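You operate a simulated robot arm through the tools that you are given. There is no shell and no other tool. Be economical: measure what you need, move in short steps, check, and stop when the job is done.

Carry out the task below with a simulated robot arm. There is one attempt and no reset: what you move stays moved.

## Task
Take the short green cap on the beige bench top and put it away on the top of the shelf over the bottle rack. Then put the short teal brush in the cream bowl. Then put the large teal cup in the sink basin. Then take the pot marked "Oat" from the steel bench top and leave it on the pale green table top. Then fetch the little green block and set it in the small beige bin. Then fetch the soy card and set it on top of the square grey tub. Then open the chiller door, put the pink jar on the green bench top away on the top chiller shelf and shut the door again. Then fetch the grey jar and stand it on top of the medium block on the green bench top. Then put the cream slab on the green bench top away on the top of the black mat. Then take the round orange brush and leave it on the blue bench top. Keep to this order. Set down upright: cup, soy card, pink jar, grey jar.

Only the result counts: the job must be done as asked and must still hold three seconds after the hand-in. Knocking over, shifting, dropping, spilling or breaking anything else fails it. Lids that push on must go on centred and level and be pressed home; caps that screw on are set level and turned clockwise until they are tight.

## Robot
A 6-joint arm with a two-finger gripper on a trunk, on a base that drives. Base frame: it is fixed to the floor where the robot stands at the start and does not move with it; the origin is under the middle of the robot, x ahead of it, y to its left, z up; the surface under the hand at the start is at about z = 85. Lengths are in cm, angles in rad, forces in N, time in s.
With the tool pointing down near the work surface it reaches from about 12 to 84 cm from the robot's upright axis, wherever it stands. Its first joint turns from -2.897 to 2.897 rad. Places, roughly: blue bench top [-20, -290, 80]; chiller door [120, 570, 100]; cream bowl (15x15x7 cm) [290, 0, 80]; cream slab (6x6x3 cm) [70, -310, 80]; grey jar (7x7x11 cm) [110, -310, 80]; large teal cup (12x8x8 cm) [80, -110, 90]; little green block (3x3x3 cm) [270, -60, 80]; medium block (10x8x6 cm) [170, -300, 80]; pale green table top [-120, 20, 80]; pink jar (7x7x11 cm) [100, -300, 80]; round orange brush (8x8x10 cm) [50, -310, 80]; short green cap (8x8x5 cm) [50, 10, 90]; short teal brush (8x6x6 cm) [100, -40, 90]; sink basin (32x24 cm) [-100, -288, 64]; small beige bin (24x17x14 cm) [-140, -140, 160]; soy card [275, 0, 75]; square grey tub (10x10x6 cm) [290, -20, 80]; tall grey cup, tall orange cup, tall teal cup [275, -150, 75]; top chiller shelf [120, 600, 110]; top of the black mat (29x20 cm) [-206, 348, 80]; top of the shelf over the bottle rack (87x21 cm) [-396, 302, 144]. Payload 1.66 kg.
The TCP is the grasp point between the finger pads, 1.6 cm short of the fingertips. In the tool frame z runs along the fingers and y along their closing line. The gripper opens to 11.1 cm. The gripper's body begins 10.4 cm behind the TCP.
Orientation is that of the tool frame in the base frame, as a unit quaternion [w, x, y, z]. With the fingers straight down and closing along the base's y, the tool's x points along the base's -x, its y along +y and its z along -z.

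## Interface
- The arm moves only by the tool send_rows. Its argument "moves" is one flat list of numbers, 7 for each row, row after row: the closure in counts, from 0 (fully open) to 255 (shut), then the shift along the base's x, y, z in mm, then the turn, a rotation vector about the base's x, y, z in rad. In form: [grip, tx, ty, tz, ax, ay, az, grip, tx, ty, tz, ax, ay, az, ...]. A call has 1 to 12 rows; each row is the pose to reach, as a shift and turn from the pose commanded when the call began. Rows are played at 5 a second. More than 5 cm and 0.15 rad between two rows, or a gripper value outside its range, and nothing of the call is played. Where a pose cannot be reached the arm comes as near as it can. A force on the tool above 40 N (or 10 N above the force at the start of the call, whichever is more), or a blocked arm, ends the call early, and 0.2 s more pass. The fingers move at their own pace and stop on an object; they squeeze with about 32 N. The grip force told is the motor's: it shows also when the fingers shut on nothing. Time passes only in rows, and 0.2 s behind the last, so rows that repeat a pose let the fingers close. It gives the time, the measured TCP pose, the force on the tool (base axes), the opening and the grip force at its end, in the units of the frame above (readings bear some noise), with the torque about the TCP (base axes, N m) and any sound that the robot's microphone picked up, and new pictures: "show" is both (left out), scene, wrist or none.
- Cameras (640 x 400 px; columns grow to the right, rows downward): "scene" is now at [6.04, 17.11, 153.34]; the picture's right is [-0.24, -0.97, 0.00], its down [-0.67, 0.16, -0.72] and it looks along [0.70, -0.17, -0.69] (base axes); focal length 248 px, centre (320, 200). "wrist" rides on the gripper at [7, 1.4, -14.3] in the tool frame; the picture's right is [-0.19, 0.98, 0.00], its down [-0.87, -0.17, -0.47] and it looks along [-0.46, -0.09, 0.88] (tool axes); focal length 230 px, centre (320, 200). There is no depth. A picture from a camera that has moved, and an enlarged one, comes with that camera's place and axes in the base frame and with its lens.
- raise_lower(by): slides the trunk up (or, below 0, down) by that many cm; the arm and the scene camera ride with it, the base frame stays. It gives what a move gives, with no picture.
- roll_base(legs): drives the robot by 1 to 6 legs, each [ahead, left, turn to the left] in cm, cm and rad, along the robot's own axes; the way and the turn of a leg run together, so that a leg with both is an arc; at most 150 cm and 3.142 rad a leg. The arm and the cameras ride along, it lands a little off, and it stops where it bumps. It gives what a move gives, and a new picture of the scene camera.
- head_to(pan, tilt): turns the head with the scene camera to pan (to the left, within 2.094 rad either way) and tilt (down, from -0.506 to 1.204), counted from straight ahead of the robot. It gives what a move gives, and a new picture of the scene camera.
- enlarge(camera, box): a new picture of the part [left, top, right, bottom] of that camera's present view, enlarged. It takes no simulated time.
- hand_in(): hands the job in; it is judged then, once.

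Work in short steps. Places have to be worked out from the pictures, the camera data and where the tool is seen: move nearer, look again, correct. Check each grasp and each placing, and mend what went wrong. You have 546 turns and 360 pictures in all, those below and enlarged ones among them. Open the gripper and draw the arm clear of the work before you hand the job in, unless the task says otherwise; then end with one line.

The tools are called as name(argument=value, ...) on one line, values as JSON. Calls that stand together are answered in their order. send_rows: Moves the arm, as the interface text tells. Its arguments: {"type":"object","properties":{"moves":{"type":"array"},"show":{"type":"string","enum":["both","scene","wrist","none"]}},"required":["moves"]} The other tools are called the same way: raise_lower (by) slides the trunk up or down; roll_base (legs) drives the base; head_to (pan, tilt) turns the head that bears the scene camera; enlarge (camera, box) takes an enlarged picture of a part of a camera's view; hand_in () hands the job in.

At the start:

```text
clock: 0.0
position: [42.94, -12.53, 118.19]
tcp_rot: [-0.001, -0.001, 1.0, 0.001]
ft_force: [-0.9, -0.3, -0.2]
ft_torque: [0.0, -0.01, 0.03]
opening: 11.11
grasp_force: 0.1
trunk travel left (down, up): [-12.5, 46.5]
robot x, y, heading: [-0.2, 0.36, 0.0]
head pan, tilt: [-0.241, 0.759]
```

scene: 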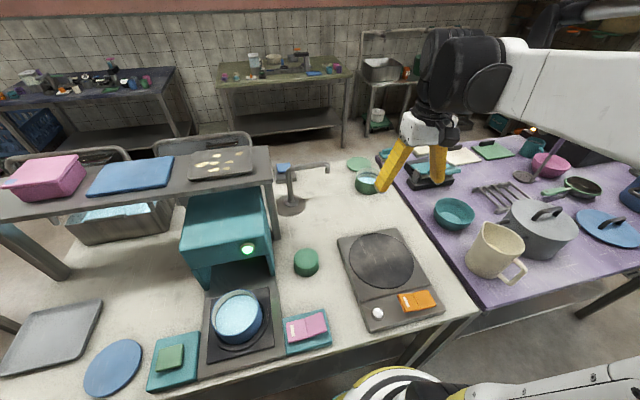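
wrist: 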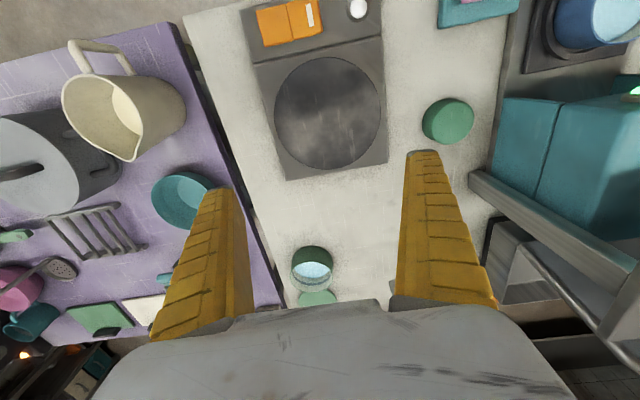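

The cap is the low green disc near (47, 11). The overhead shelf edge is close to it on the left, so I turn the gripper 90° to close along x and go above the cap while high.

send_rows(moves=[0, 4, 20, 0, 0, 0, 0.143, 0, 8, 40, 0, 0, 0, 0.286, 0, 12, 60, 0, 0, 0, 0.428, 0, 16, 80, 0, 0, 0, 0.571, 0, 20, 100, 0, 0, 0, 0.714, 0, 24, 120, 0, 0, 0, 0.857, 0, 28, 140, 0, 0, 0, 1.0, 0, 32, 160, 0, 0, 0, 1.142, 0, 36, 180, 0, 0, 0, 1.285, 0, 38, 200, 0, 0, 0, 1.428, 0, 40, 220, 0, 0, 0, 1.571])

```text
clock: 2.4
position: [46.93, 9.41, 118.14]
tcp_rot: [0.0, 0.708, -0.707, 0.0]
ft_force: [-0.1, -0.4, 0.0]
ft_torque: [0.0, 0.04, 0.0]
opening: 11.11
grasp_force: 0.1
trunk travel left (down, up): [-12.5, 46.5]
robot x, y, heading: [0.11, -0.16, -0.002]
head pan, tilt: [-0.241, 0.759]
camera scene: at [6.05, 17.14, 153.34], right [-0.24, -0.97, 0.0], down [-0.67, 0.16, -0.72], along [0.7, -0.17, -0.69], focal length 248 px, centre (320, 200)
camera wrist: at [45.6, 2.29, 132.4], right [-0.98, 0.19, 0.0], down [0.17, 0.87, 0.47], along [0.09, 0.46, -0.88], focal length 230 px, centre (320, 200)
```

scene: 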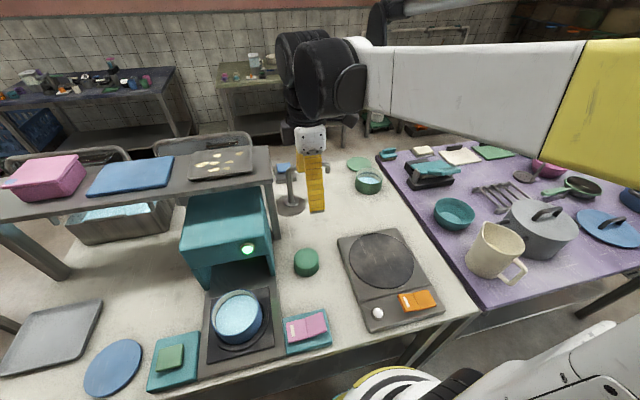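
wrist: 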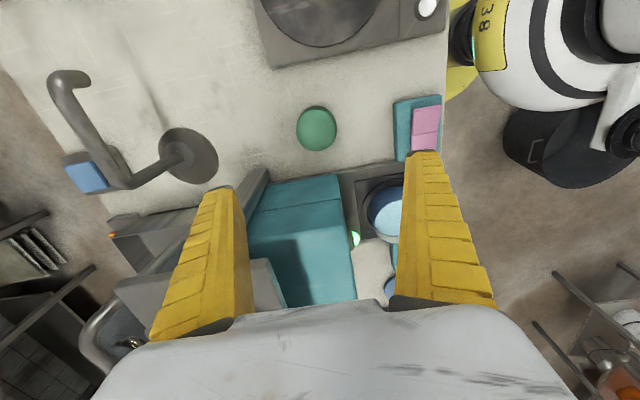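

Cap estimated at about (48, 10.7). I go down part way and look again.

send_rows(moves=[0, 5, 6, -40, 0, 0, 0, 0, 10, 12, -80, 0, 0, 0, 0, 10, 12, -120, 0, 0, 0, 0, 10, 12, -160, 0, 0, 0, 0, 10, 12, -180, 0, 0, 0])

```text
clock: 3.6
position: [47.89, 10.59, 100.07]
tcp_rot: [0.001, -0.707, 0.707, 0.001]
ft_force: [-0.1, -0.4, 0.7]
ft_torque: [0.02, -0.02, 0.02]
opening: 11.1
grasp_force: 0.0
trunk travel left (down, up): [-12.5, 46.5]
robot x, y, heading: [0.26, 0.14, -0.0]
head pan, tilt: [-0.241, 0.759]
camera scene: at [6.06, 17.12, 153.34], right [-0.24, -0.97, 0.0], down [-0.67, 0.16, -0.72], along [0.7, -0.17, -0.69], focal length 248 px, centre (320, 200)
camera wrist: at [46.64, 3.5, 114.41], right [-0.98, 0.19, 0.0], down [0.17, 0.87, 0.47], along [0.09, 0.46, -0.88], focal length 230 px, centre (320, 200)
```

scene: 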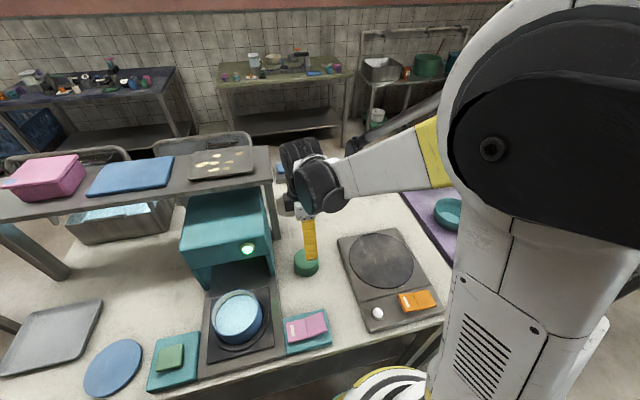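
wrist: 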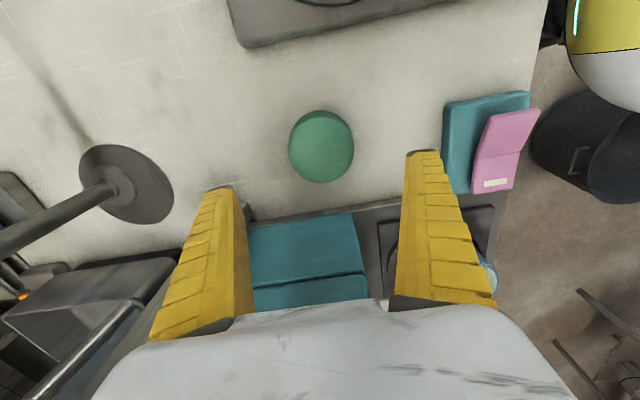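

Cap centre is about (47.8, 10.2), nearly between the fingers. I go down and close on it.

send_rows(moves=[0, 0, -4, -40, 0, 0, 0, 0, 0, -4, -80, 0, 0, 0, 0, 0, -4, -105, 0, 0, 0, 0, 0, -4, -122, 0, 0, 0, 255, 0, -4, -122, 0, 0, 0, 255, 0, -4, -122, 0, 0, 0, 255, 0, -4, -122, 0, 0, 0])

head_to(pan=1.0, tilt=0.35)

```text
clock: 5.2
position: [47.72, 10.27, 87.96]
tcp_rot: [0.001, -0.707, 0.707, 0.0]
ft_force: [-0.4, 0.7, -0.2]
ft_torque: [0.01, -0.01, 0.01]
opening: 7.08
grasp_force: 31.5
trunk travel left (down, up): [-12.5, 46.5]
robot x, y, heading: [0.36, -0.32, -0.0]
head pan, tilt: [-0.241, 0.759]
camera scene: at [6.04, 17.11, 153.34], right [-0.24, -0.97, 0.0], down [-0.67, 0.16, -0.72], along [0.7, -0.17, -0.69], focal length 248 px, centre (320, 200)
camera wrist: at [46.5, 3.13, 102.18], right [-0.98, 0.19, 0.0], down [0.17, 0.87, 0.47], along [0.09, 0.46, -0.88], focal length 230 px, centre (320, 200)
```

scene: 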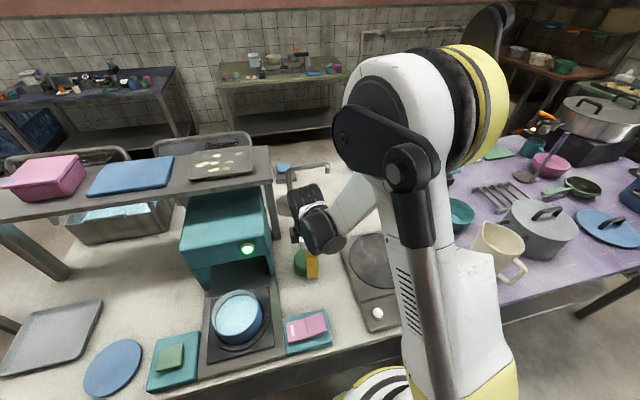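
wrist: 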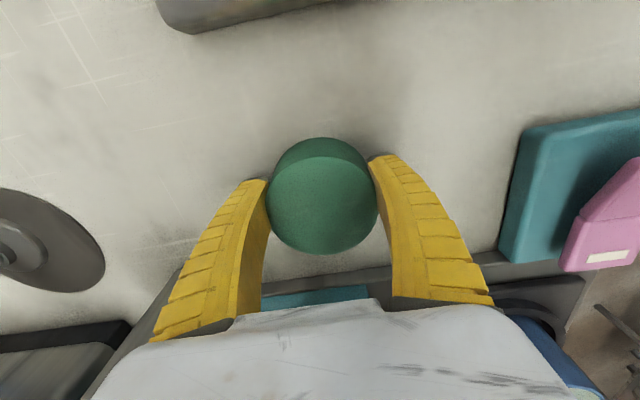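

```text
clock: 6.6
position: [47.84, 10.24, 87.91]
tcp_rot: [0.0, -0.706, 0.708, 0.0]
ft_force: [0.0, 0.2, -0.3]
ft_torque: [0.0, -0.02, 0.0]
opening: 7.09
grasp_force: 31.7
trunk travel left (down, up): [-12.5, 46.5]
robot x, y, heading: [0.44, 0.06, 0.001]
head pan, tilt: [1.0, 0.351]
camera scene: at [3.07, 26.91, 156.98], right [0.84, -0.54, 0.0], down [-0.19, -0.29, -0.94], along [0.51, 0.79, -0.34], focal length 248 px, centre (320, 200)
```

scene: 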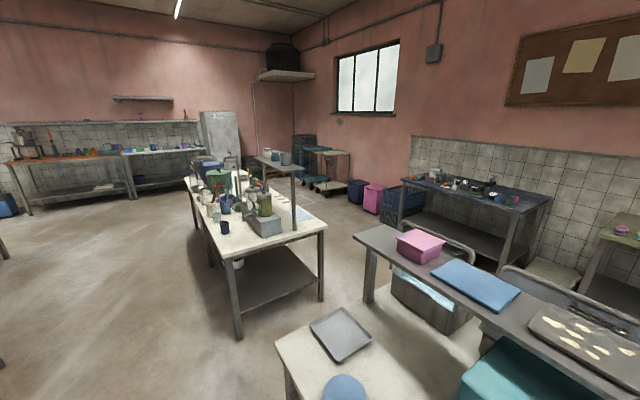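

Cap is held (7.1 cm). I lift it straight up, back towards the robot, and look around for the route.

send_rows(moves=[255, 0, 0, 45, 0, 0, 0, 255, 0, -10, 90, 0, 0, 0, 255, -10, -30, 135, 0, 0, 0, 255, -20, -50, 180, 0, 0, 0, 255, -30, -70, 220, 0, 0, 0, 255, -50, -90, 260, 0, 0, 0, 255, -70, -100, 290, 0, 0, 0], show="wrist")

head_to(pan=2.09, tilt=0.35)

head_to(pan=-2.09, tilt=0.35)

head_to(pan=-0.9, tilt=0.35)

```text
refused: row 3 steps farther than a row can; nothing moved
```

```text
clock: 8.0
position: [47.83, 10.24, 87.87]
tcp_rot: [0.001, 0.707, -0.707, 0.0]
ft_force: [-0.6, 0.3, -0.4]
ft_torque: [-0.01, -0.02, -0.01]
opening: 7.09
grasp_force: 32.2
trunk travel left (down, up): [-12.5, 46.5]
robot x, y, heading: [0.08, -0.2, -0.002]
head pan, tilt: [2.089, 0.351]
camera scene: at [-6.57, 27.17, 156.98], right [0.87, 0.49, 0.0], down [0.17, -0.3, -0.94], along [-0.46, 0.82, -0.34], focal length 248 px, centre (320, 200)
```

scene: 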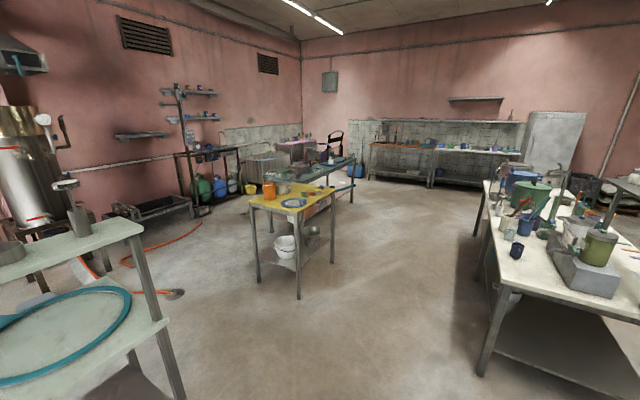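

```text
clock: 11.3
position: [47.86, 10.43, 87.91]
tcp_rot: [0.0, -0.707, 0.707, 0.0]
ft_force: [-0.4, 0.1, 0.2]
ft_torque: [-0.01, -0.03, 0.04]
opening: 7.09
grasp_force: 31.8
trunk travel left (down, up): [-12.5, 46.5]
robot x, y, heading: [-0.35, -0.06, -0.003]
head pan, tilt: [-2.089, 0.351]
camera scene: at [-6.58, 10.99, 156.98], right [-0.87, 0.5, 0.0], down [0.17, 0.3, -0.94], along [-0.47, -0.82, -0.34], focal length 248 px, centre (320, 200)
```

scene: 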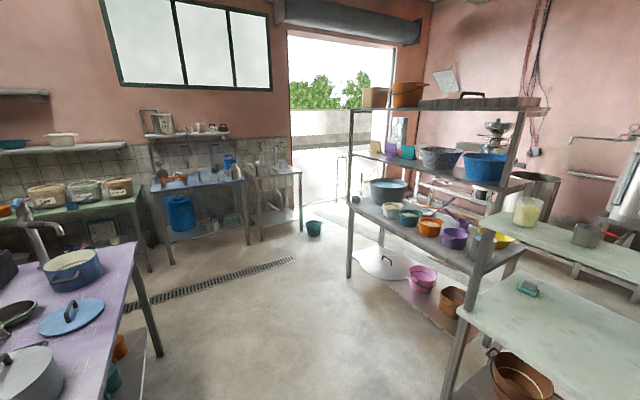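

```text
clock: 12.7
position: [47.83, 10.25, 87.91]
tcp_rot: [0.0, -0.707, 0.707, 0.0]
ft_force: [-0.5, -0.4, -0.1]
ft_torque: [0.02, 0.0, 0.02]
opening: 7.11
grasp_force: 32.0
trunk travel left (down, up): [-12.5, 46.5]
robot x, y, heading: [-0.15, -0.08, 0.005]
head pan, tilt: [-0.901, 0.351]
camera scene: at [3.81, 11.78, 156.98], right [-0.78, -0.62, 0.0], down [-0.21, 0.27, -0.94], along [0.58, -0.74, -0.34], focal length 248 px, centre (320, 200)
```

scene: 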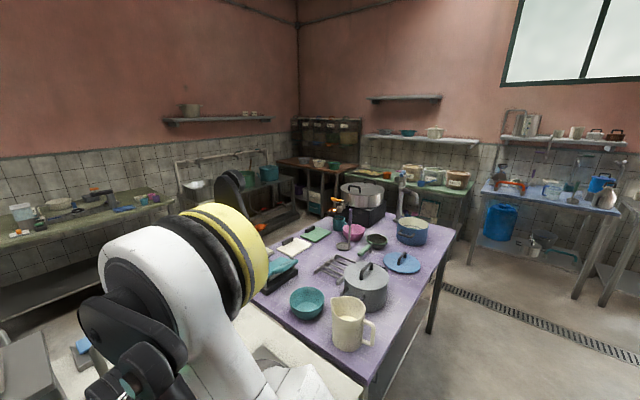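

The cap is still gripped. I lift it with smaller row steps and draw it in near the robot.

send_rows(moves=[255, 0, 0, 45, 0, 0, 0, 255, 0, -10, 90, 0, 0, 0, 255, -10, -30, 130, 0, 0, 0, 255, -20, -50, 170, 0, 0, 0, 255, -40, -70, 210, 0, 0, 0, 255, -60, -80, 250, 0, 0, 0, 255, -80, -90, 290, 0, 0, 0, 255, -115, -100, 300, 0, 0, 0], show="wrist")

roll_base(legs=[[-38, 0, 0]])

```text
clock: 14.5
position: [36.43, 0.25, 118.17]
tcp_rot: [0.0, -0.707, 0.707, 0.0]
ft_force: [-0.6, -0.2, 0.1]
ft_torque: [0.02, -0.02, -0.02]
opening: 7.1
grasp_force: 31.4
trunk travel left (down, up): [-12.5, 46.5]
robot x, y, heading: [-0.14, 0.15, -0.001]
head pan, tilt: [-0.901, 0.351]
camera wrist: at [35.03, -6.92, 132.43], right [-0.98, 0.19, 0.0], down [0.17, 0.87, 0.47], along [0.09, 0.46, -0.88], focal length 230 px, centre (320, 200)
```

wrist: 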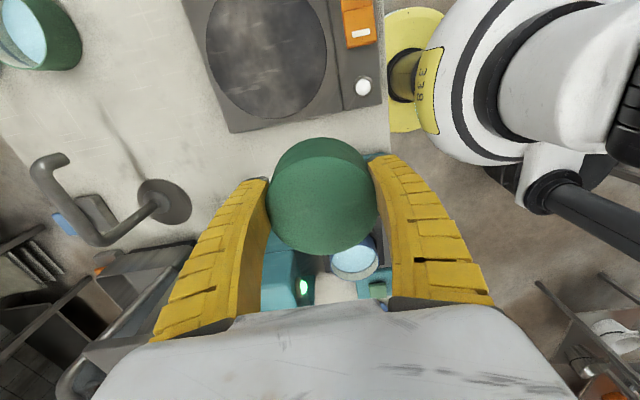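

```text
clock: 16.9
position: [-1.52, 0.27, 117.95]
tcp_rot: [0.0, 0.708, -0.706, 0.0]
ft_force: [-0.2, 0.0, -0.1]
ft_torque: [-0.02, -0.01, 0.01]
opening: 7.08
grasp_force: 32.0
trunk travel left (down, up): [-12.5, 46.5]
robot x, y, heading: [-37.72, -0.09, 0.004]
head pan, tilt: [-0.901, 0.351]
camera scene: at [-34.2, 11.75, 156.99], right [-0.78, -0.62, 0.0], down [-0.21, 0.27, -0.94], along [0.58, -0.73, -0.34], focal length 248 px, centre (320, 200)
```

scene: 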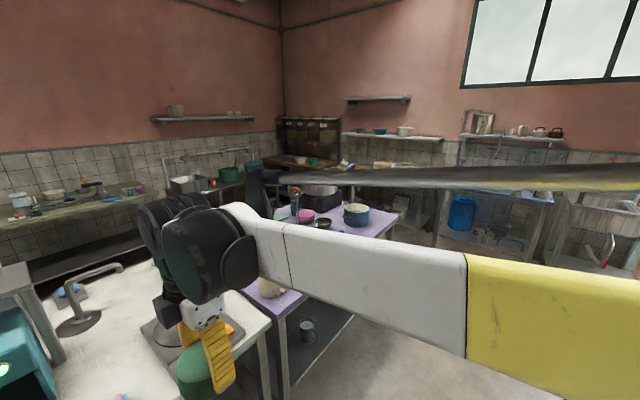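

Backed out cleanly. Now I turn left in place and look along the way to the rack.

roll_base(legs=[[0, 0, 1.9]])

head_to(pan=0.4, tilt=0.45)

```text
clock: 21.8
position: [-48.52, 34.97, 118.17]
tcp_rot: [0.001, 0.989, 0.145, -0.001]
ft_force: [-0.5, 0.3, 0.3]
ft_torque: [0.01, 0.0, 0.01]
opening: 7.11
grasp_force: 31.8
trunk travel left (down, up): [-12.5, 46.5]
robot x, y, heading: [-37.83, -0.35, 1.864]
head pan, tilt: [-0.901, 0.351]
camera scene: at [-50.2, 0.3, 156.98], right [0.82, -0.57, 0.0], down [-0.2, -0.28, -0.94], along [0.54, 0.77, -0.34], focal length 248 px, centre (320, 200)
```

scene: 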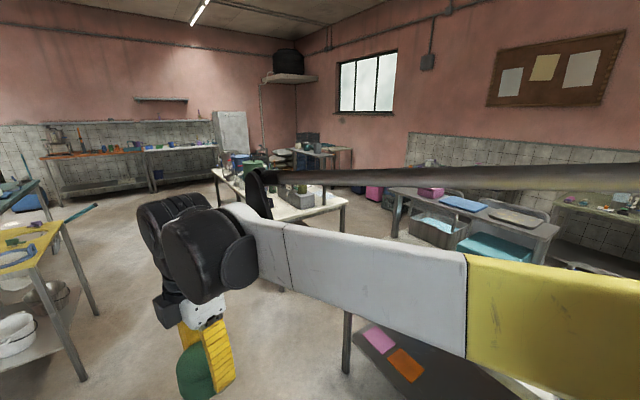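

```text
clock: 23.3
position: [-48.61, 34.86, 118.13]
tcp_rot: [0.0, 0.989, 0.145, 0.0]
ft_force: [-0.3, -0.8, 0.6]
ft_torque: [-0.02, -0.05, -0.04]
opening: 7.1
grasp_force: 32.2
trunk travel left (down, up): [-12.5, 46.5]
robot x, y, heading: [-37.85, -0.16, 1.86]
head pan, tilt: [0.4, 0.45]
camera scene: at [-61.38, -0.24, 156.06], right [0.77, 0.64, 0.0], down [0.28, -0.34, -0.9], along [-0.57, 0.69, -0.44], focal length 248 px, centre (320, 200)
```

scene: 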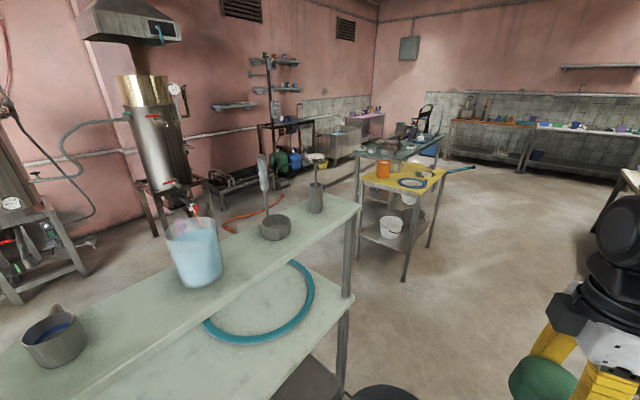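

The way is clear between the pale green table and the yellow table. I drive to about (-60, 115) and turn to face -x.

roll_base(legs=[[117, -12.5, 0], [0, 0, 1.28]])

head_to(pan=0.0, tilt=0.5)

```text
clock: 25.1
position: [-51.06, 48.37, 118.13]
tcp_rot: [-0.001, 0.99, 0.144, 0.0]
ft_force: [0.5, -0.7, 0.3]
ft_torque: [0.1, 0.0, -0.01]
opening: 7.1
grasp_force: 32.5
trunk travel left (down, up): [-12.5, 46.5]
robot x, y, heading: [-40.39, 13.58, 1.862]
head pan, tilt: [0.4, 0.45]
stopped in leg 1: the robot was blocked; the commanded pose is now the measured one
camera scene: at [-63.92, 13.21, 156.07], right [0.77, 0.64, 0.0], down [0.28, -0.34, -0.9], along [-0.57, 0.7, -0.43], focal length 248 px, centre (320, 200)
```

scene: 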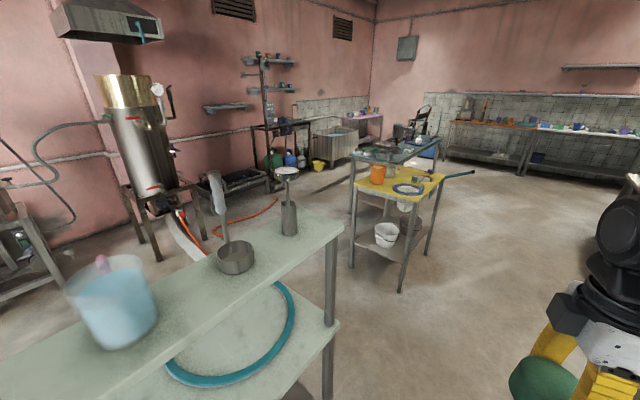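

```text
clock: 26.0
position: [-51.07, 48.41, 118.1]
tcp_rot: [0.0, 0.989, 0.145, 0.0]
ft_force: [-0.5, -0.3, -1.1]
ft_torque: [0.02, 0.0, 0.0]
opening: 7.11
grasp_force: 32.0
trunk travel left (down, up): [-12.5, 46.5]
robot x, y, heading: [-40.28, 13.27, 1.86]
head pan, tilt: [0.0, 0.499]
camera scene: at [-60.71, 15.01, 155.62], right [0.96, 0.29, 0.0], down [0.14, -0.46, -0.88], along [-0.25, 0.84, -0.48], focal length 248 px, centre (320, 200)
```

scene: 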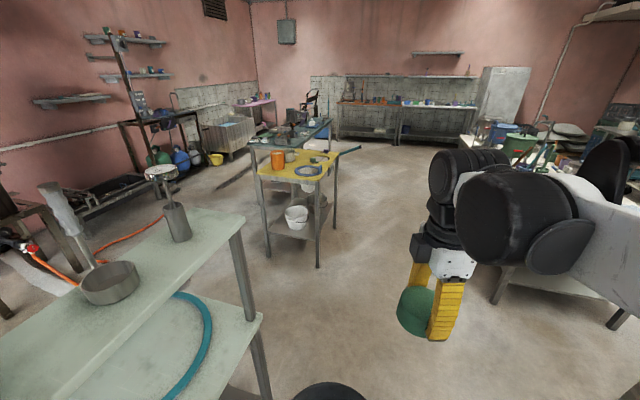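

The drive was blocked by something after 14 cm. I look down at the floor around the base to see what.

head_to(pan=0.0, tilt=1.2)

head_to(pan=-1.4, tilt=1.0)

```text
clock: 27.1
position: [-51.14, 48.53, 117.99]
tcp_rot: [0.0, 0.99, 0.144, 0.0]
ft_force: [0.8, -0.2, 0.0]
ft_torque: [0.0, -0.04, -0.04]
opening: 7.08
grasp_force: 32.4
trunk travel left (down, up): [-12.5, 46.5]
robot x, y, heading: [-40.85, 13.57, 1.859]
head pan, tilt: [0.0, 1.201]
camera scene: at [-59.7, 11.65, 150.25], right [0.96, 0.28, 0.0], down [0.27, -0.89, -0.36], along [-0.1, 0.35, -0.93], focal length 248 px, centre (320, 200)
```

scene: 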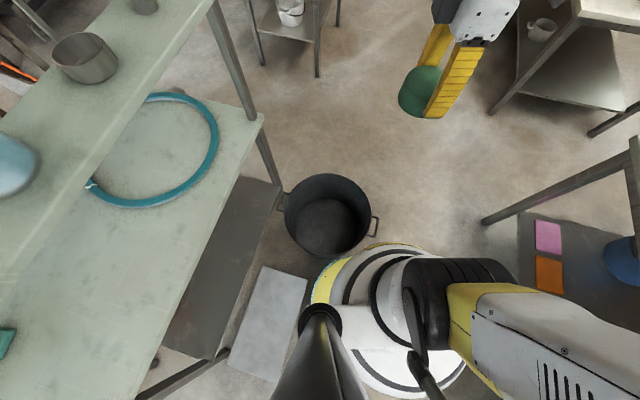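

```text
clock: 28.6
position: [-51.1, 48.52, 118.04]
tcp_rot: [0.0, 0.989, 0.145, 0.001]
ft_force: [1.4, 0.0, 0.0]
ft_torque: [0.0, 0.02, -0.02]
opening: 7.1
grasp_force: 32.6
trunk travel left (down, up): [-12.5, 46.5]
robot x, y, heading: [-40.43, 13.65, 1.858]
head pan, tilt: [-1.4, 1.0]
camera scene: at [-51.87, 9.38, 151.51], right [0.44, -0.9, 0.0], down [-0.75, -0.37, -0.54], along [0.48, 0.24, -0.84], focal length 248 px, centre (320, 200)
```

scene: 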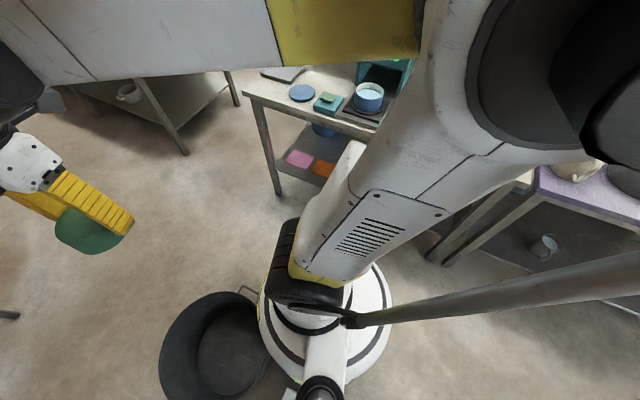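

A black floor pot at about (-68, 52) is in the way, with its handle at about (-41, 55). I back off to the right, then will pass it along x ≈ -9.

roll_base(legs=[[-12.4, -29.1, 0]])

head_to(pan=0.2, tilt=1.1)

```text
clock: 30.7
position: [-19.67, 44.79, 118.01]
tcp_rot: [0.0, 0.99, 0.144, 0.0]
ft_force: [0.5, 0.2, -1.2]
ft_torque: [0.02, 0.06, 0.0]
opening: 7.08
grasp_force: 31.7
trunk travel left (down, up): [-12.5, 46.5]
robot x, y, heading: [-8.71, 10.03, 1.862]
head pan, tilt: [-1.4, 1.0]
camera scene: at [-20.32, 5.77, 151.51], right [0.44, -0.9, 0.0], down [-0.75, -0.37, -0.54], along [0.48, 0.24, -0.84], focal length 248 px, centre (320, 200)
```

scene: 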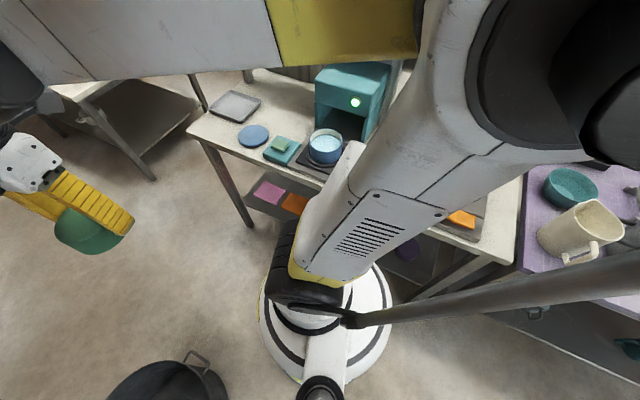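

```text
clock: 32.4
position: [-19.79, 44.84, 118.11]
tcp_rot: [0.0, 0.989, 0.145, 0.0]
ft_force: [-0.2, -0.3, -0.2]
ft_torque: [0.0, 0.02, 0.0]
opening: 7.1
grasp_force: 32.1
trunk travel left (down, up): [-12.5, 46.5]
robot x, y, heading: [-8.73, 9.89, 1.861]
head pan, tilt: [0.201, 1.1]
camera scene: at [-29.59, 8.25, 150.85], right [0.88, 0.47, 0.0], down [0.42, -0.79, -0.45], along [-0.21, 0.4, -0.89], focal length 248 px, centre (320, 200)
```

scene: 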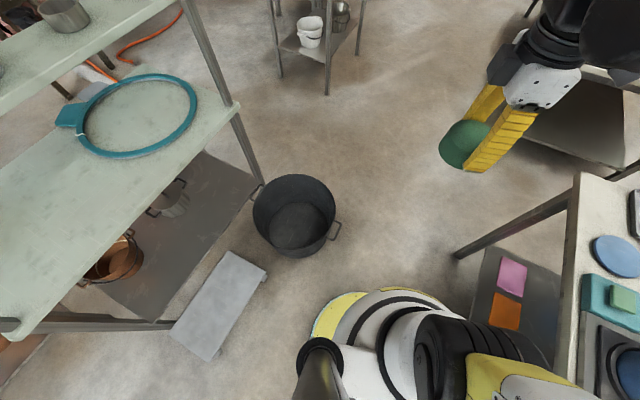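

Clear on both sides. I drive along +y past the pot, then swing out to (-55, 118).

roll_base(legs=[[103.5, -30.8, 0], [13, 44, 0], [0, 0, 1.3]])

head_to(pan=0.0, tilt=0.6)

```text
clock: 43.5
position: [-90.78, 116.52, 118.02]
tcp_rot: [0.0, 0.697, 0.717, 0.001]
ft_force: [-0.2, -0.2, 0.1]
ft_torque: [0.01, 0.0, 0.01]
opening: 7.09
grasp_force: 31.8
trunk travel left (down, up): [-12.5, 46.5]
robot x, y, heading: [-54.17, 117.63, -3.108]
head pan, tilt: [0.201, 1.1]
camera scene: at [-57.8, 97.58, 150.85], right [-0.23, 0.97, 0.0], down [0.87, 0.2, -0.45], along [-0.44, -0.1, -0.89], focal length 248 px, centre (320, 200)
```

scene: 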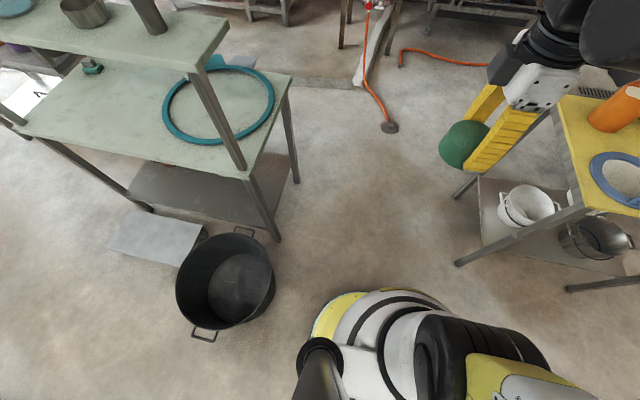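

```text
clock: 44.5
position: [-90.78, 116.53, 118.03]
tcp_rot: [-0.001, 0.697, 0.717, 0.0]
ft_force: [0.9, -0.5, -0.6]
ft_torque: [0.03, 0.01, -0.02]
opening: 7.08
grasp_force: 32.0
trunk travel left (down, up): [-12.5, 46.5]
robot x, y, heading: [-54.46, 117.63, -3.112]
head pan, tilt: [0.0, 0.6]
camera scene: at [-60.49, 98.76, 154.7], right [-0.03, 1.0, 0.0], down [0.57, 0.02, -0.82], along [-0.82, -0.03, -0.57], focal length 248 px, centre (320, 200)
```

scene: 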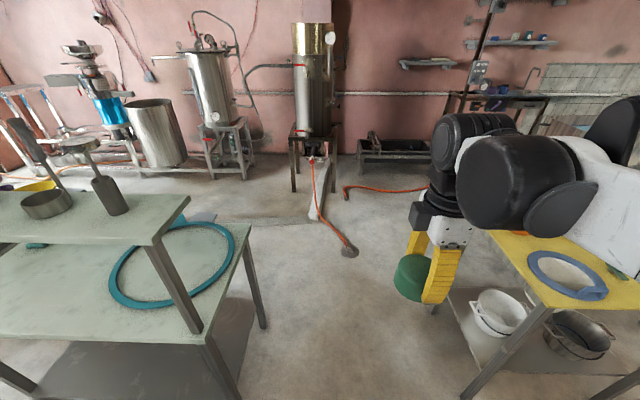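

I advance along y ≈ 120 between the tables and look again at the hose and the bench ahead.

roll_base(legs=[[80, -2, -0.03]])

head_to(pan=-0.6, tilt=0.6)

```text
clock: 48.8
position: [-170.63, 119.56, 118.1]
tcp_rot: [0.0, 0.712, 0.702, 0.0]
ft_force: [-0.1, -0.2, -0.7]
ft_torque: [-0.03, 0.01, -0.01]
opening: 7.07
grasp_force: 32.3
trunk travel left (down, up): [-12.5, 46.5]
robot x, y, heading: [-134.06, 119.21, 3.13]
head pan, tilt: [0.0, 0.6]
camera scene: at [-141.19, 100.43, 154.71], right [0.01, 1.0, 0.0], down [0.57, -0.01, -0.82], along [-0.82, 0.01, -0.57], focal length 248 px, centre (320, 200)
```

scene: 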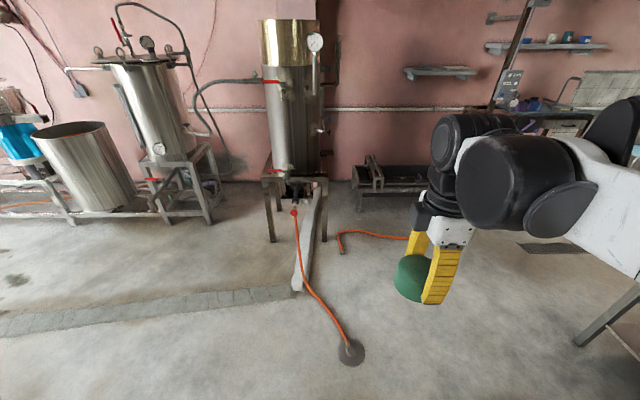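

```text
clock: 49.8
position: [-170.65, 119.65, 118.17]
tcp_rot: [0.0, 0.712, 0.702, 0.0]
ft_force: [0.0, -0.1, -0.5]
ft_torque: [0.0, -0.01, -0.01]
opening: 7.06
grasp_force: 32.2
trunk travel left (down, up): [-12.5, 46.5]
robot x, y, heading: [-134.37, 119.22, 3.131]
head pan, tilt: [-0.6, 0.6]
camera scene: at [-139.55, 105.39, 154.71], right [0.58, 0.82, 0.0], down [0.46, -0.33, -0.83], along [-0.67, 0.48, -0.56], focal length 248 px, centre (320, 200)
```

scene: 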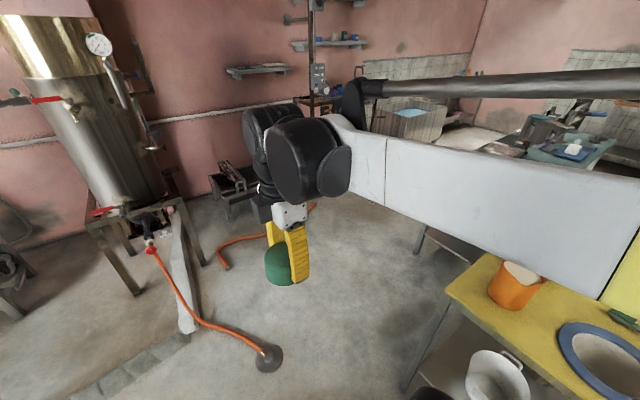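

I thread diagonally between the hose foot (-210,118) and the yellow table leg (-157,172), heading 135° so the elbow stays away from the table.

roll_base(legs=[[16, 4, 0], [0, 0, -0.785], [93, 0, 0]])

head_to(pan=0.25, tilt=0.6)

```text
clock: 57.7
position: [-242.68, 206.8, 118.16]
tcp_rot: [0.0, 0.923, 0.384, 0.0]
ft_force: [0.1, 0.1, -0.4]
ft_torque: [0.01, -0.03, 0.0]
opening: 7.08
grasp_force: 31.8
trunk travel left (down, up): [-12.5, 46.5]
robot x, y, heading: [-216.6, 180.82, 2.359]
head pan, tilt: [-0.6, 0.6]
camera scene: at [-230.17, 175.05, 154.71], right [0.98, 0.19, 0.0], down [0.11, -0.56, -0.82], along [-0.15, 0.81, -0.57], focal length 248 px, centre (320, 200)
```

scene: 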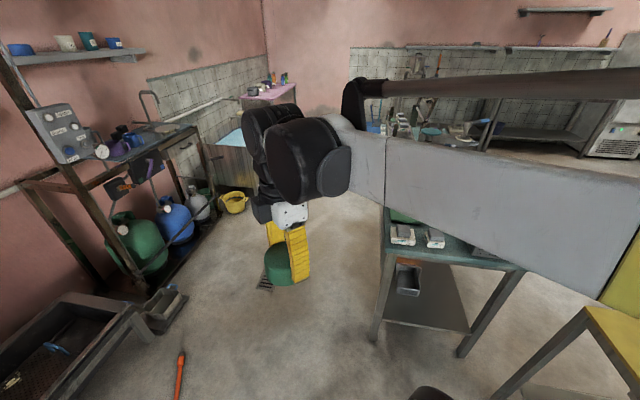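

```text
clock: 58.9
position: [-242.57, 206.84, 118.16]
tcp_rot: [0.0, 0.923, 0.384, 0.0]
ft_force: [0.3, -1.0, 0.4]
ft_torque: [-0.01, 0.01, 0.03]
opening: 7.07
grasp_force: 32.3
trunk travel left (down, up): [-12.5, 46.5]
robot x, y, heading: [-216.63, 180.65, 2.355]
head pan, tilt: [0.25, 0.6]
camera scene: at [-236.11, 170.84, 154.71], right [0.51, 0.86, 0.0], down [0.49, -0.29, -0.83], along [-0.71, 0.42, -0.56], focal length 248 px, centre (320, 200)
```

scene: 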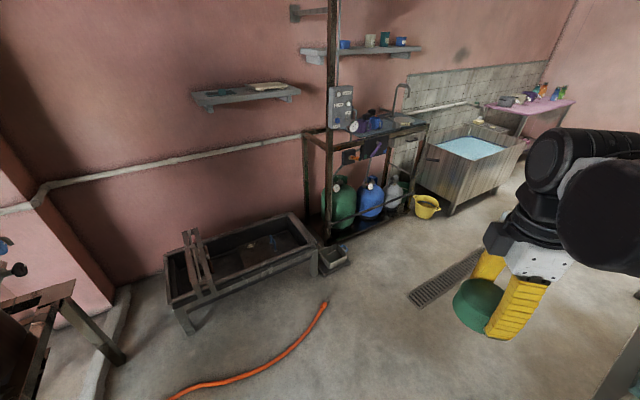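

The target shelf (z 144) holds four cups on its right half, with free space at its left and a second shelf above it. I drive up in front of it and look.

roll_base(legs=[[140, -4, 0], [0, 0, 0.785]])

head_to(pan=0.0, tilt=0.1)

```text
clock: 67.9
position: [-348.48, 283.73, 118.08]
tcp_rot: [0.0, 0.713, 0.701, 0.0]
ft_force: [0.9, -0.4, -0.4]
ft_torque: [0.0, 0.01, -0.02]
opening: 7.07
grasp_force: 32.3
trunk travel left (down, up): [-12.5, 46.5]
robot x, y, heading: [-311.75, 283.38, 3.127]
head pan, tilt: [0.25, 0.6]
camera scene: at [-318.78, 262.29, 154.71], right [-0.23, 0.97, 0.0], down [0.55, 0.13, -0.83], along [-0.8, -0.19, -0.56], focal length 248 px, centre (320, 200)
```

scene: 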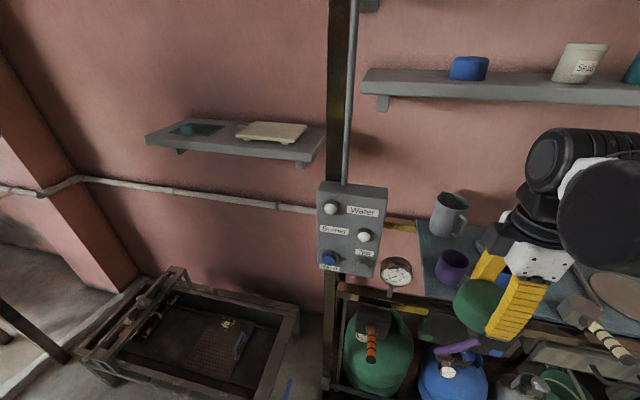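

```text
clock: 68.8
position: [-348.36, 283.75, 118.03]
tcp_rot: [0.0, 0.713, 0.702, -0.001]
ft_force: [-0.2, 0.5, 0.1]
ft_torque: [0.02, 0.01, -0.01]
opening: 7.09
grasp_force: 32.2
trunk travel left (down, up): [-12.5, 46.5]
robot x, y, heading: [-311.75, 283.33, 3.126]
head pan, tilt: [0.0, 0.099]
camera scene: at [-319.39, 264.49, 159.32], right [0.02, 1.0, 0.0], down [0.1, 0.0, -0.99], along [-0.99, 0.02, -0.1], focal length 248 px, centre (320, 200)
```

scene: 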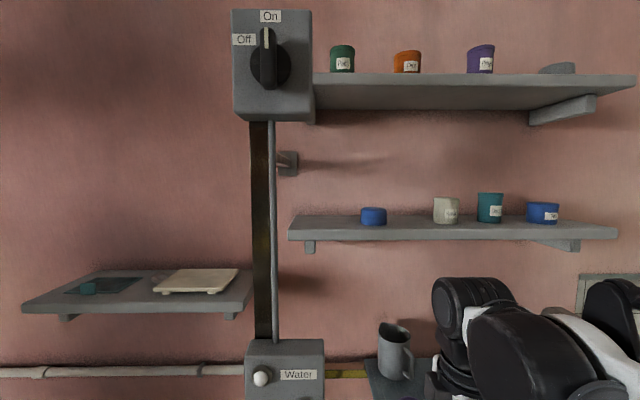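

Gap to the upper shelf is about 35 cm, so I will place with the tool tilted about 25° forward, at about y = 270 between the left end and the blue tin. First I raise the trunk and tilt.

raise_lower(by=36)

send_rows(moves=[255, 0, -20, 0, 0, 0.12, 0, 255, 0, -40, 0, 0, 0.24, 0, 255, 0, -60, 0, 0, 0.36, 0, 255, 0, -80, 0, 0, 0.45, 0, 255, 0, -110, 0, 0, 0.45, 0, 255, 0, -135, 0, 0, 0.45, 0])

```text
clock: 72.3
position: [-348.52, 283.62, 154.13]
tcp_rot: [0.0, 0.713, 0.701, 0.0]
ft_force: [0.3, 0.2, 0.2]
ft_torque: [0.02, 0.0, 0.02]
opening: 7.08
grasp_force: 32.3
trunk travel left (down, up): [-48.5, 10.5]
robot x, y, heading: [-311.89, 283.36, 3.122]
head pan, tilt: [0.0, 0.099]
```

```text
clock: 73.7
position: [-348.37, 270.01, 154.19]
tcp_rot: [-0.156, 0.695, 0.684, -0.159]
ft_force: [0.0, -0.1, -0.6]
ft_torque: [-0.01, 0.01, 0.0]
opening: 7.06
grasp_force: 32.2
trunk travel left (down, up): [-48.5, 10.5]
robot x, y, heading: [-312.15, 283.22, 3.126]
head pan, tilt: [0.0, 0.099]
camera scene: at [-319.37, 264.45, 195.32], right [0.02, 1.0, 0.0], down [0.1, 0.0, -1.0], along [-0.99, 0.02, -0.1], focal length 248 px, centre (320, 200)
camera wrist: at [-340.83, 276.82, 166.42], right [0.88, -0.21, -0.43], down [0.04, -0.86, 0.5], along [-0.47, -0.46, -0.75], focal length 230 px, centre (320, 200)
```

scene: 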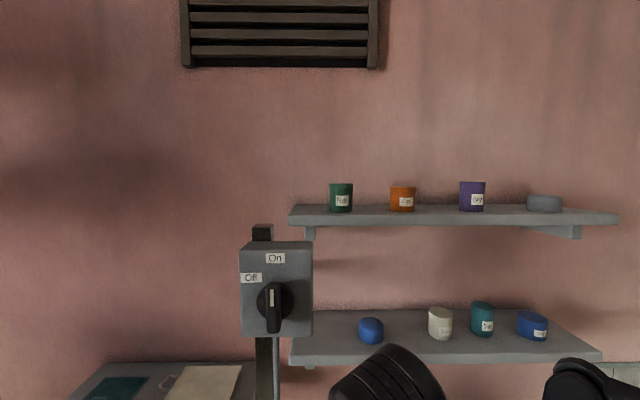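
wrist: 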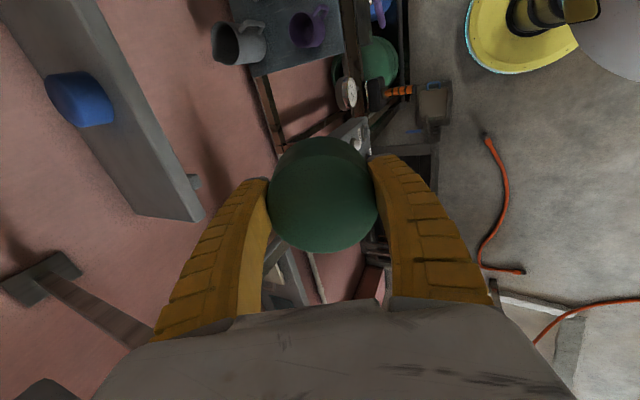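

The switch box hangs near the left spot, so I use the 14 cm gap between the blue tin and the white cup, centre y ≈ 292.6. I move the hand there in y, raise a bit, then drive 18 cm closer.

send_rows(moves=[255, 0, 45, 20, 0, 0, 0, 255, 0, 90, 40, 0, 0, 0, 255, 0, 135, 40, 0, 0, 0, 255, 0, 180, 40, 0, 0, 0, 255, 0, 226, 40, 0, 0, 0], show="none")

roll_base(legs=[[17, 0, 0]])

head_to(pan=0.0, tilt=0.5)

```text
clock: 74.9
position: [-348.52, 292.96, 158.05]
tcp_rot: [-0.157, 0.695, 0.683, -0.16]
ft_force: [0.1, 0.0, -0.5]
ft_torque: [-0.02, -0.03, -0.03]
opening: 7.07
grasp_force: 31.6
trunk travel left (down, up): [-48.5, 10.5]
robot x, y, heading: [-311.99, 283.3, 3.125]
head pan, tilt: [0.0, 0.099]
```

```text
clock: 76.4
position: [-365.5, 293.02, 157.99]
tcp_rot: [-0.157, 0.695, 0.684, -0.158]
ft_force: [0.6, -0.3, -0.1]
ft_torque: [-0.01, -0.05, -0.01]
opening: 7.09
grasp_force: 32.0
trunk travel left (down, up): [-48.5, 10.5]
robot x, y, heading: [-328.95, 283.33, 3.128]
head pan, tilt: [0.0, 0.099]
camera scene: at [-336.42, 264.77, 195.32], right [0.02, 1.0, 0.0], down [0.1, 0.0, -0.99], along [-0.99, 0.02, -0.1], focal length 248 px, centre (320, 200)
```

scene: 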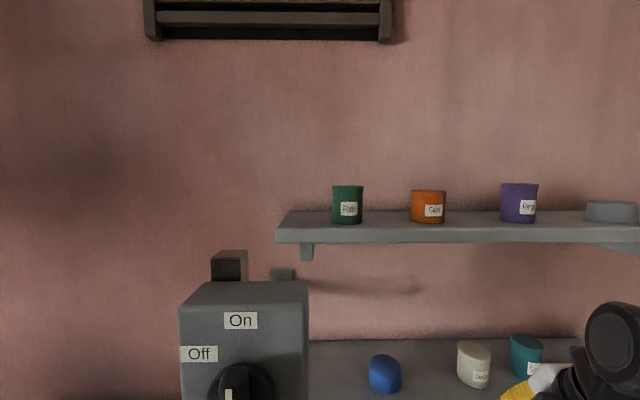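

```text
clock: 77.3
position: [-365.29, 292.97, 158.14]
tcp_rot: [-0.157, 0.695, 0.684, -0.16]
ft_force: [-1.1, 0.3, -0.2]
ft_torque: [0.02, -0.01, 0.03]
opening: 7.08
grasp_force: 32.0
trunk travel left (down, up): [-48.5, 10.5]
robot x, y, heading: [-329.14, 283.58, 3.125]
head pan, tilt: [0.0, 0.499]
camera scene: at [-336.13, 264.76, 191.63], right [0.02, 1.0, 0.0], down [0.48, -0.01, -0.88], along [-0.88, 0.01, -0.48], focal length 248 px, centre (320, 200)
```

scene: 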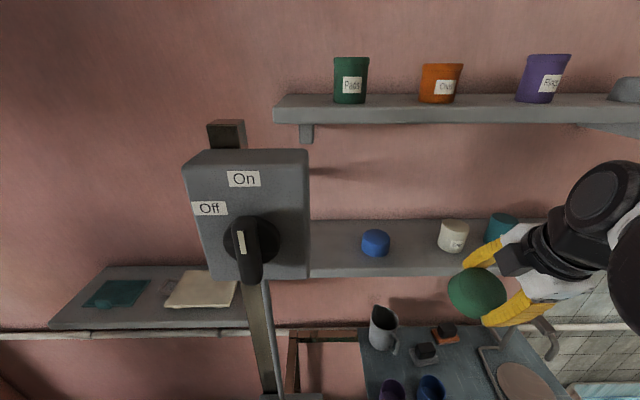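

The gap centre stays at y ≈ 292.8. I slide in over the shelf at z 158, keeping clear of both cups, and look.

send_rows(moves=[255, -45, 0, 0, 0, 0, 0, 255, -90, 0, 0, 0, 0, 0, 255, -135, 0, 0, 0, 0, 0, 255, -180, 0, 0, 0, 0, 0, 255, -225, 0, 0, 0, 0, 0, 255, -270, 0, 0, 0, 0, 0])

```text
clock: 78.7
position: [-391.29, 293.3, 158.45]
tcp_rot: [-0.159, 0.694, 0.683, -0.162]
ft_force: [0.6, 0.1, 0.1]
ft_torque: [0.0, -0.03, 0.0]
opening: 7.08
grasp_force: 32.0
trunk travel left (down, up): [-48.5, 10.5]
robot x, y, heading: [-328.77, 283.87, 3.126]
head pan, tilt: [0.0, 0.499]
camera scene: at [-334.82, 264.74, 191.61], right [0.02, 1.0, 0.0], down [0.47, -0.01, -0.88], along [-0.88, 0.01, -0.47], focal length 248 px, centre (320, 200)
camera wrist: at [-383.63, 300.06, 170.6], right [0.88, -0.21, -0.43], down [0.04, -0.86, 0.5], along [-0.48, -0.46, -0.75], focal length 230 px, centre (320, 200)
```

scene: 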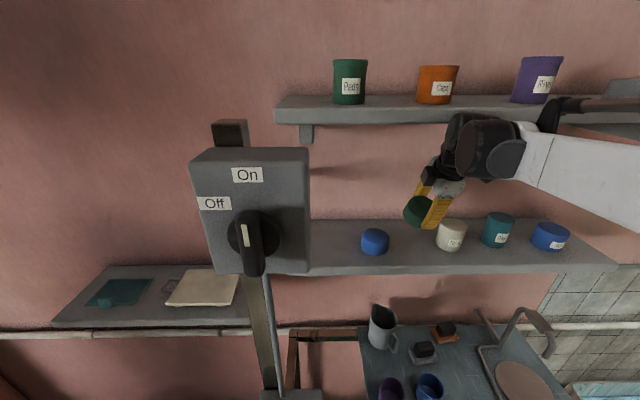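
wrist: 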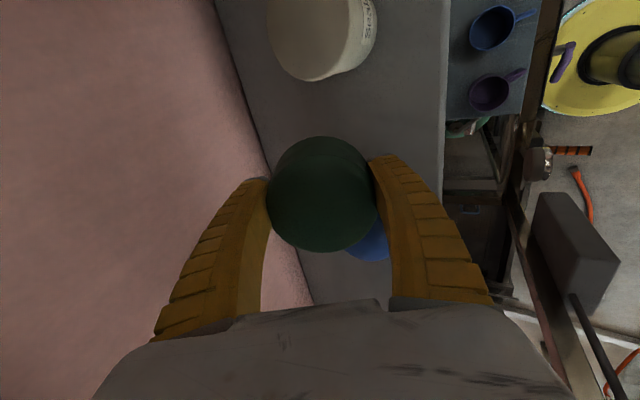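

The cap hangs over the gap. I lower it towards the shelf and watch the force.

send_rows(moves=[255, 0, -4, -30, 0, 0, 0, 255, 0, -4, -60, 0, 0, 0, 255, 0, -4, -80, 0, 0, 0, 255, 0, -4, -88, 0, 0, 0])

```text
clock: 79.7
position: [-392.26, 292.64, 149.38]
tcp_rot: [-0.157, 0.695, 0.683, -0.16]
ft_force: [-2.0, -0.5, 7.5]
ft_torque: [-0.16, 0.02, -0.07]
opening: 7.09
grasp_force: 31.8
trunk travel left (down, up): [-48.5, 10.5]
robot x, y, heading: [-328.76, 283.93, 3.126]
head pan, tilt: [0.0, 0.499]
camera scene: at [-335.87, 264.75, 191.64], right [0.02, 1.0, 0.0], down [0.48, -0.01, -0.88], along [-0.88, 0.01, -0.48], focal length 248 px, centre (320, 200)
camera wrist: at [-384.69, 299.49, 161.57], right [0.88, -0.21, -0.43], down [0.04, -0.86, 0.5], along [-0.47, -0.46, -0.75], focal length 230 px, centre (320, 200)
```

scene: 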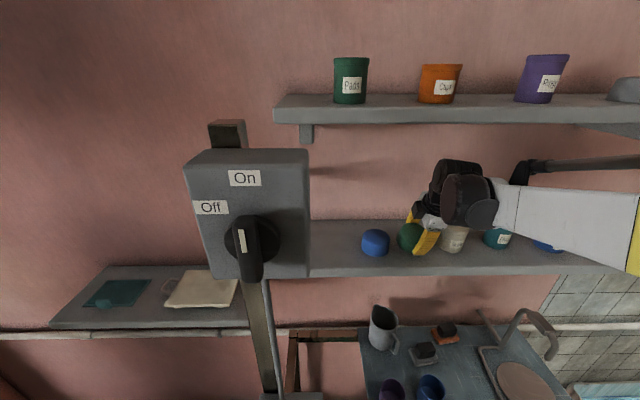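
wrist: 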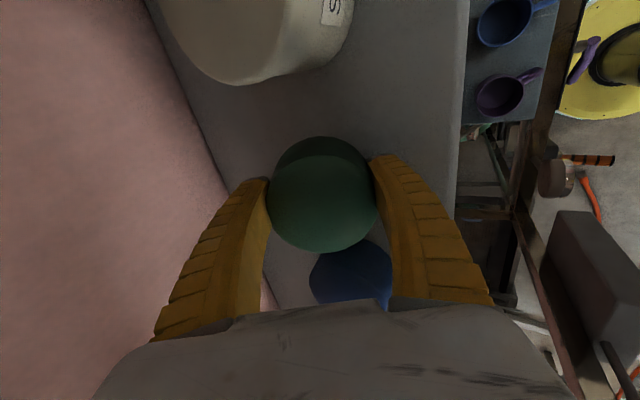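

Contact at z ≈ 149 with a soft 7.5 N, and both neighbours are clear. I open just a little to let the cap settle flat.

send_rows(moves=[60, 0, 0, 0, 0, 0, 0, 50, 0, 0, 0, 0, 0, 0, 50, 0, 0, 0, 0, 0, 0])

```text
clock: 80.5
position: [-392.46, 292.8, 149.15]
tcp_rot: [-0.157, 0.694, 0.684, -0.159]
ft_force: [0.1, -0.6, 0.0]
ft_torque: [0.0, 0.02, 0.01]
opening: 9.03
grasp_force: 0.4
trunk travel left (down, up): [-48.5, 10.5]
robot x, y, heading: [-328.85, 283.45, 3.124]
head pan, tilt: [0.0, 0.499]
camera scene: at [-336.19, 264.76, 191.61], right [0.02, 1.0, 0.0], down [0.48, -0.01, -0.88], along [-0.88, 0.01, -0.48], focal length 248 px, centre (320, 200)
camera wrist: at [-384.95, 299.52, 161.47], right [0.88, -0.21, -0.43], down [0.04, -0.86, 0.5], along [-0.47, -0.46, -0.75], focal length 230 px, centre (320, 200)
```

scene: 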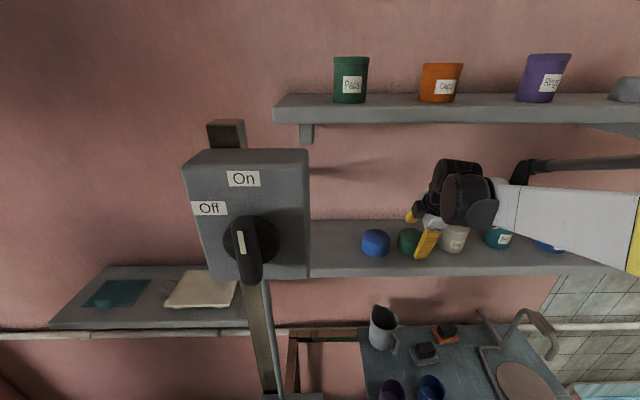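
wrist: 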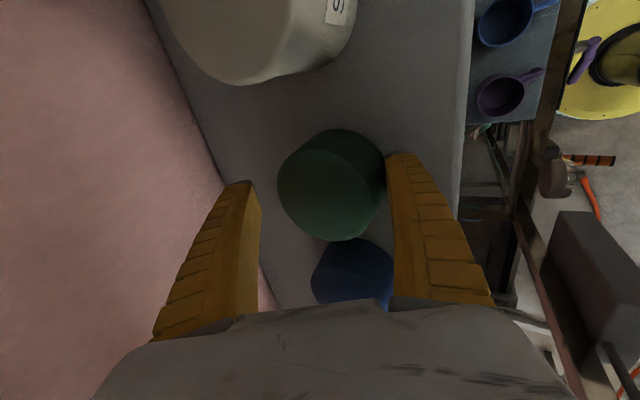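

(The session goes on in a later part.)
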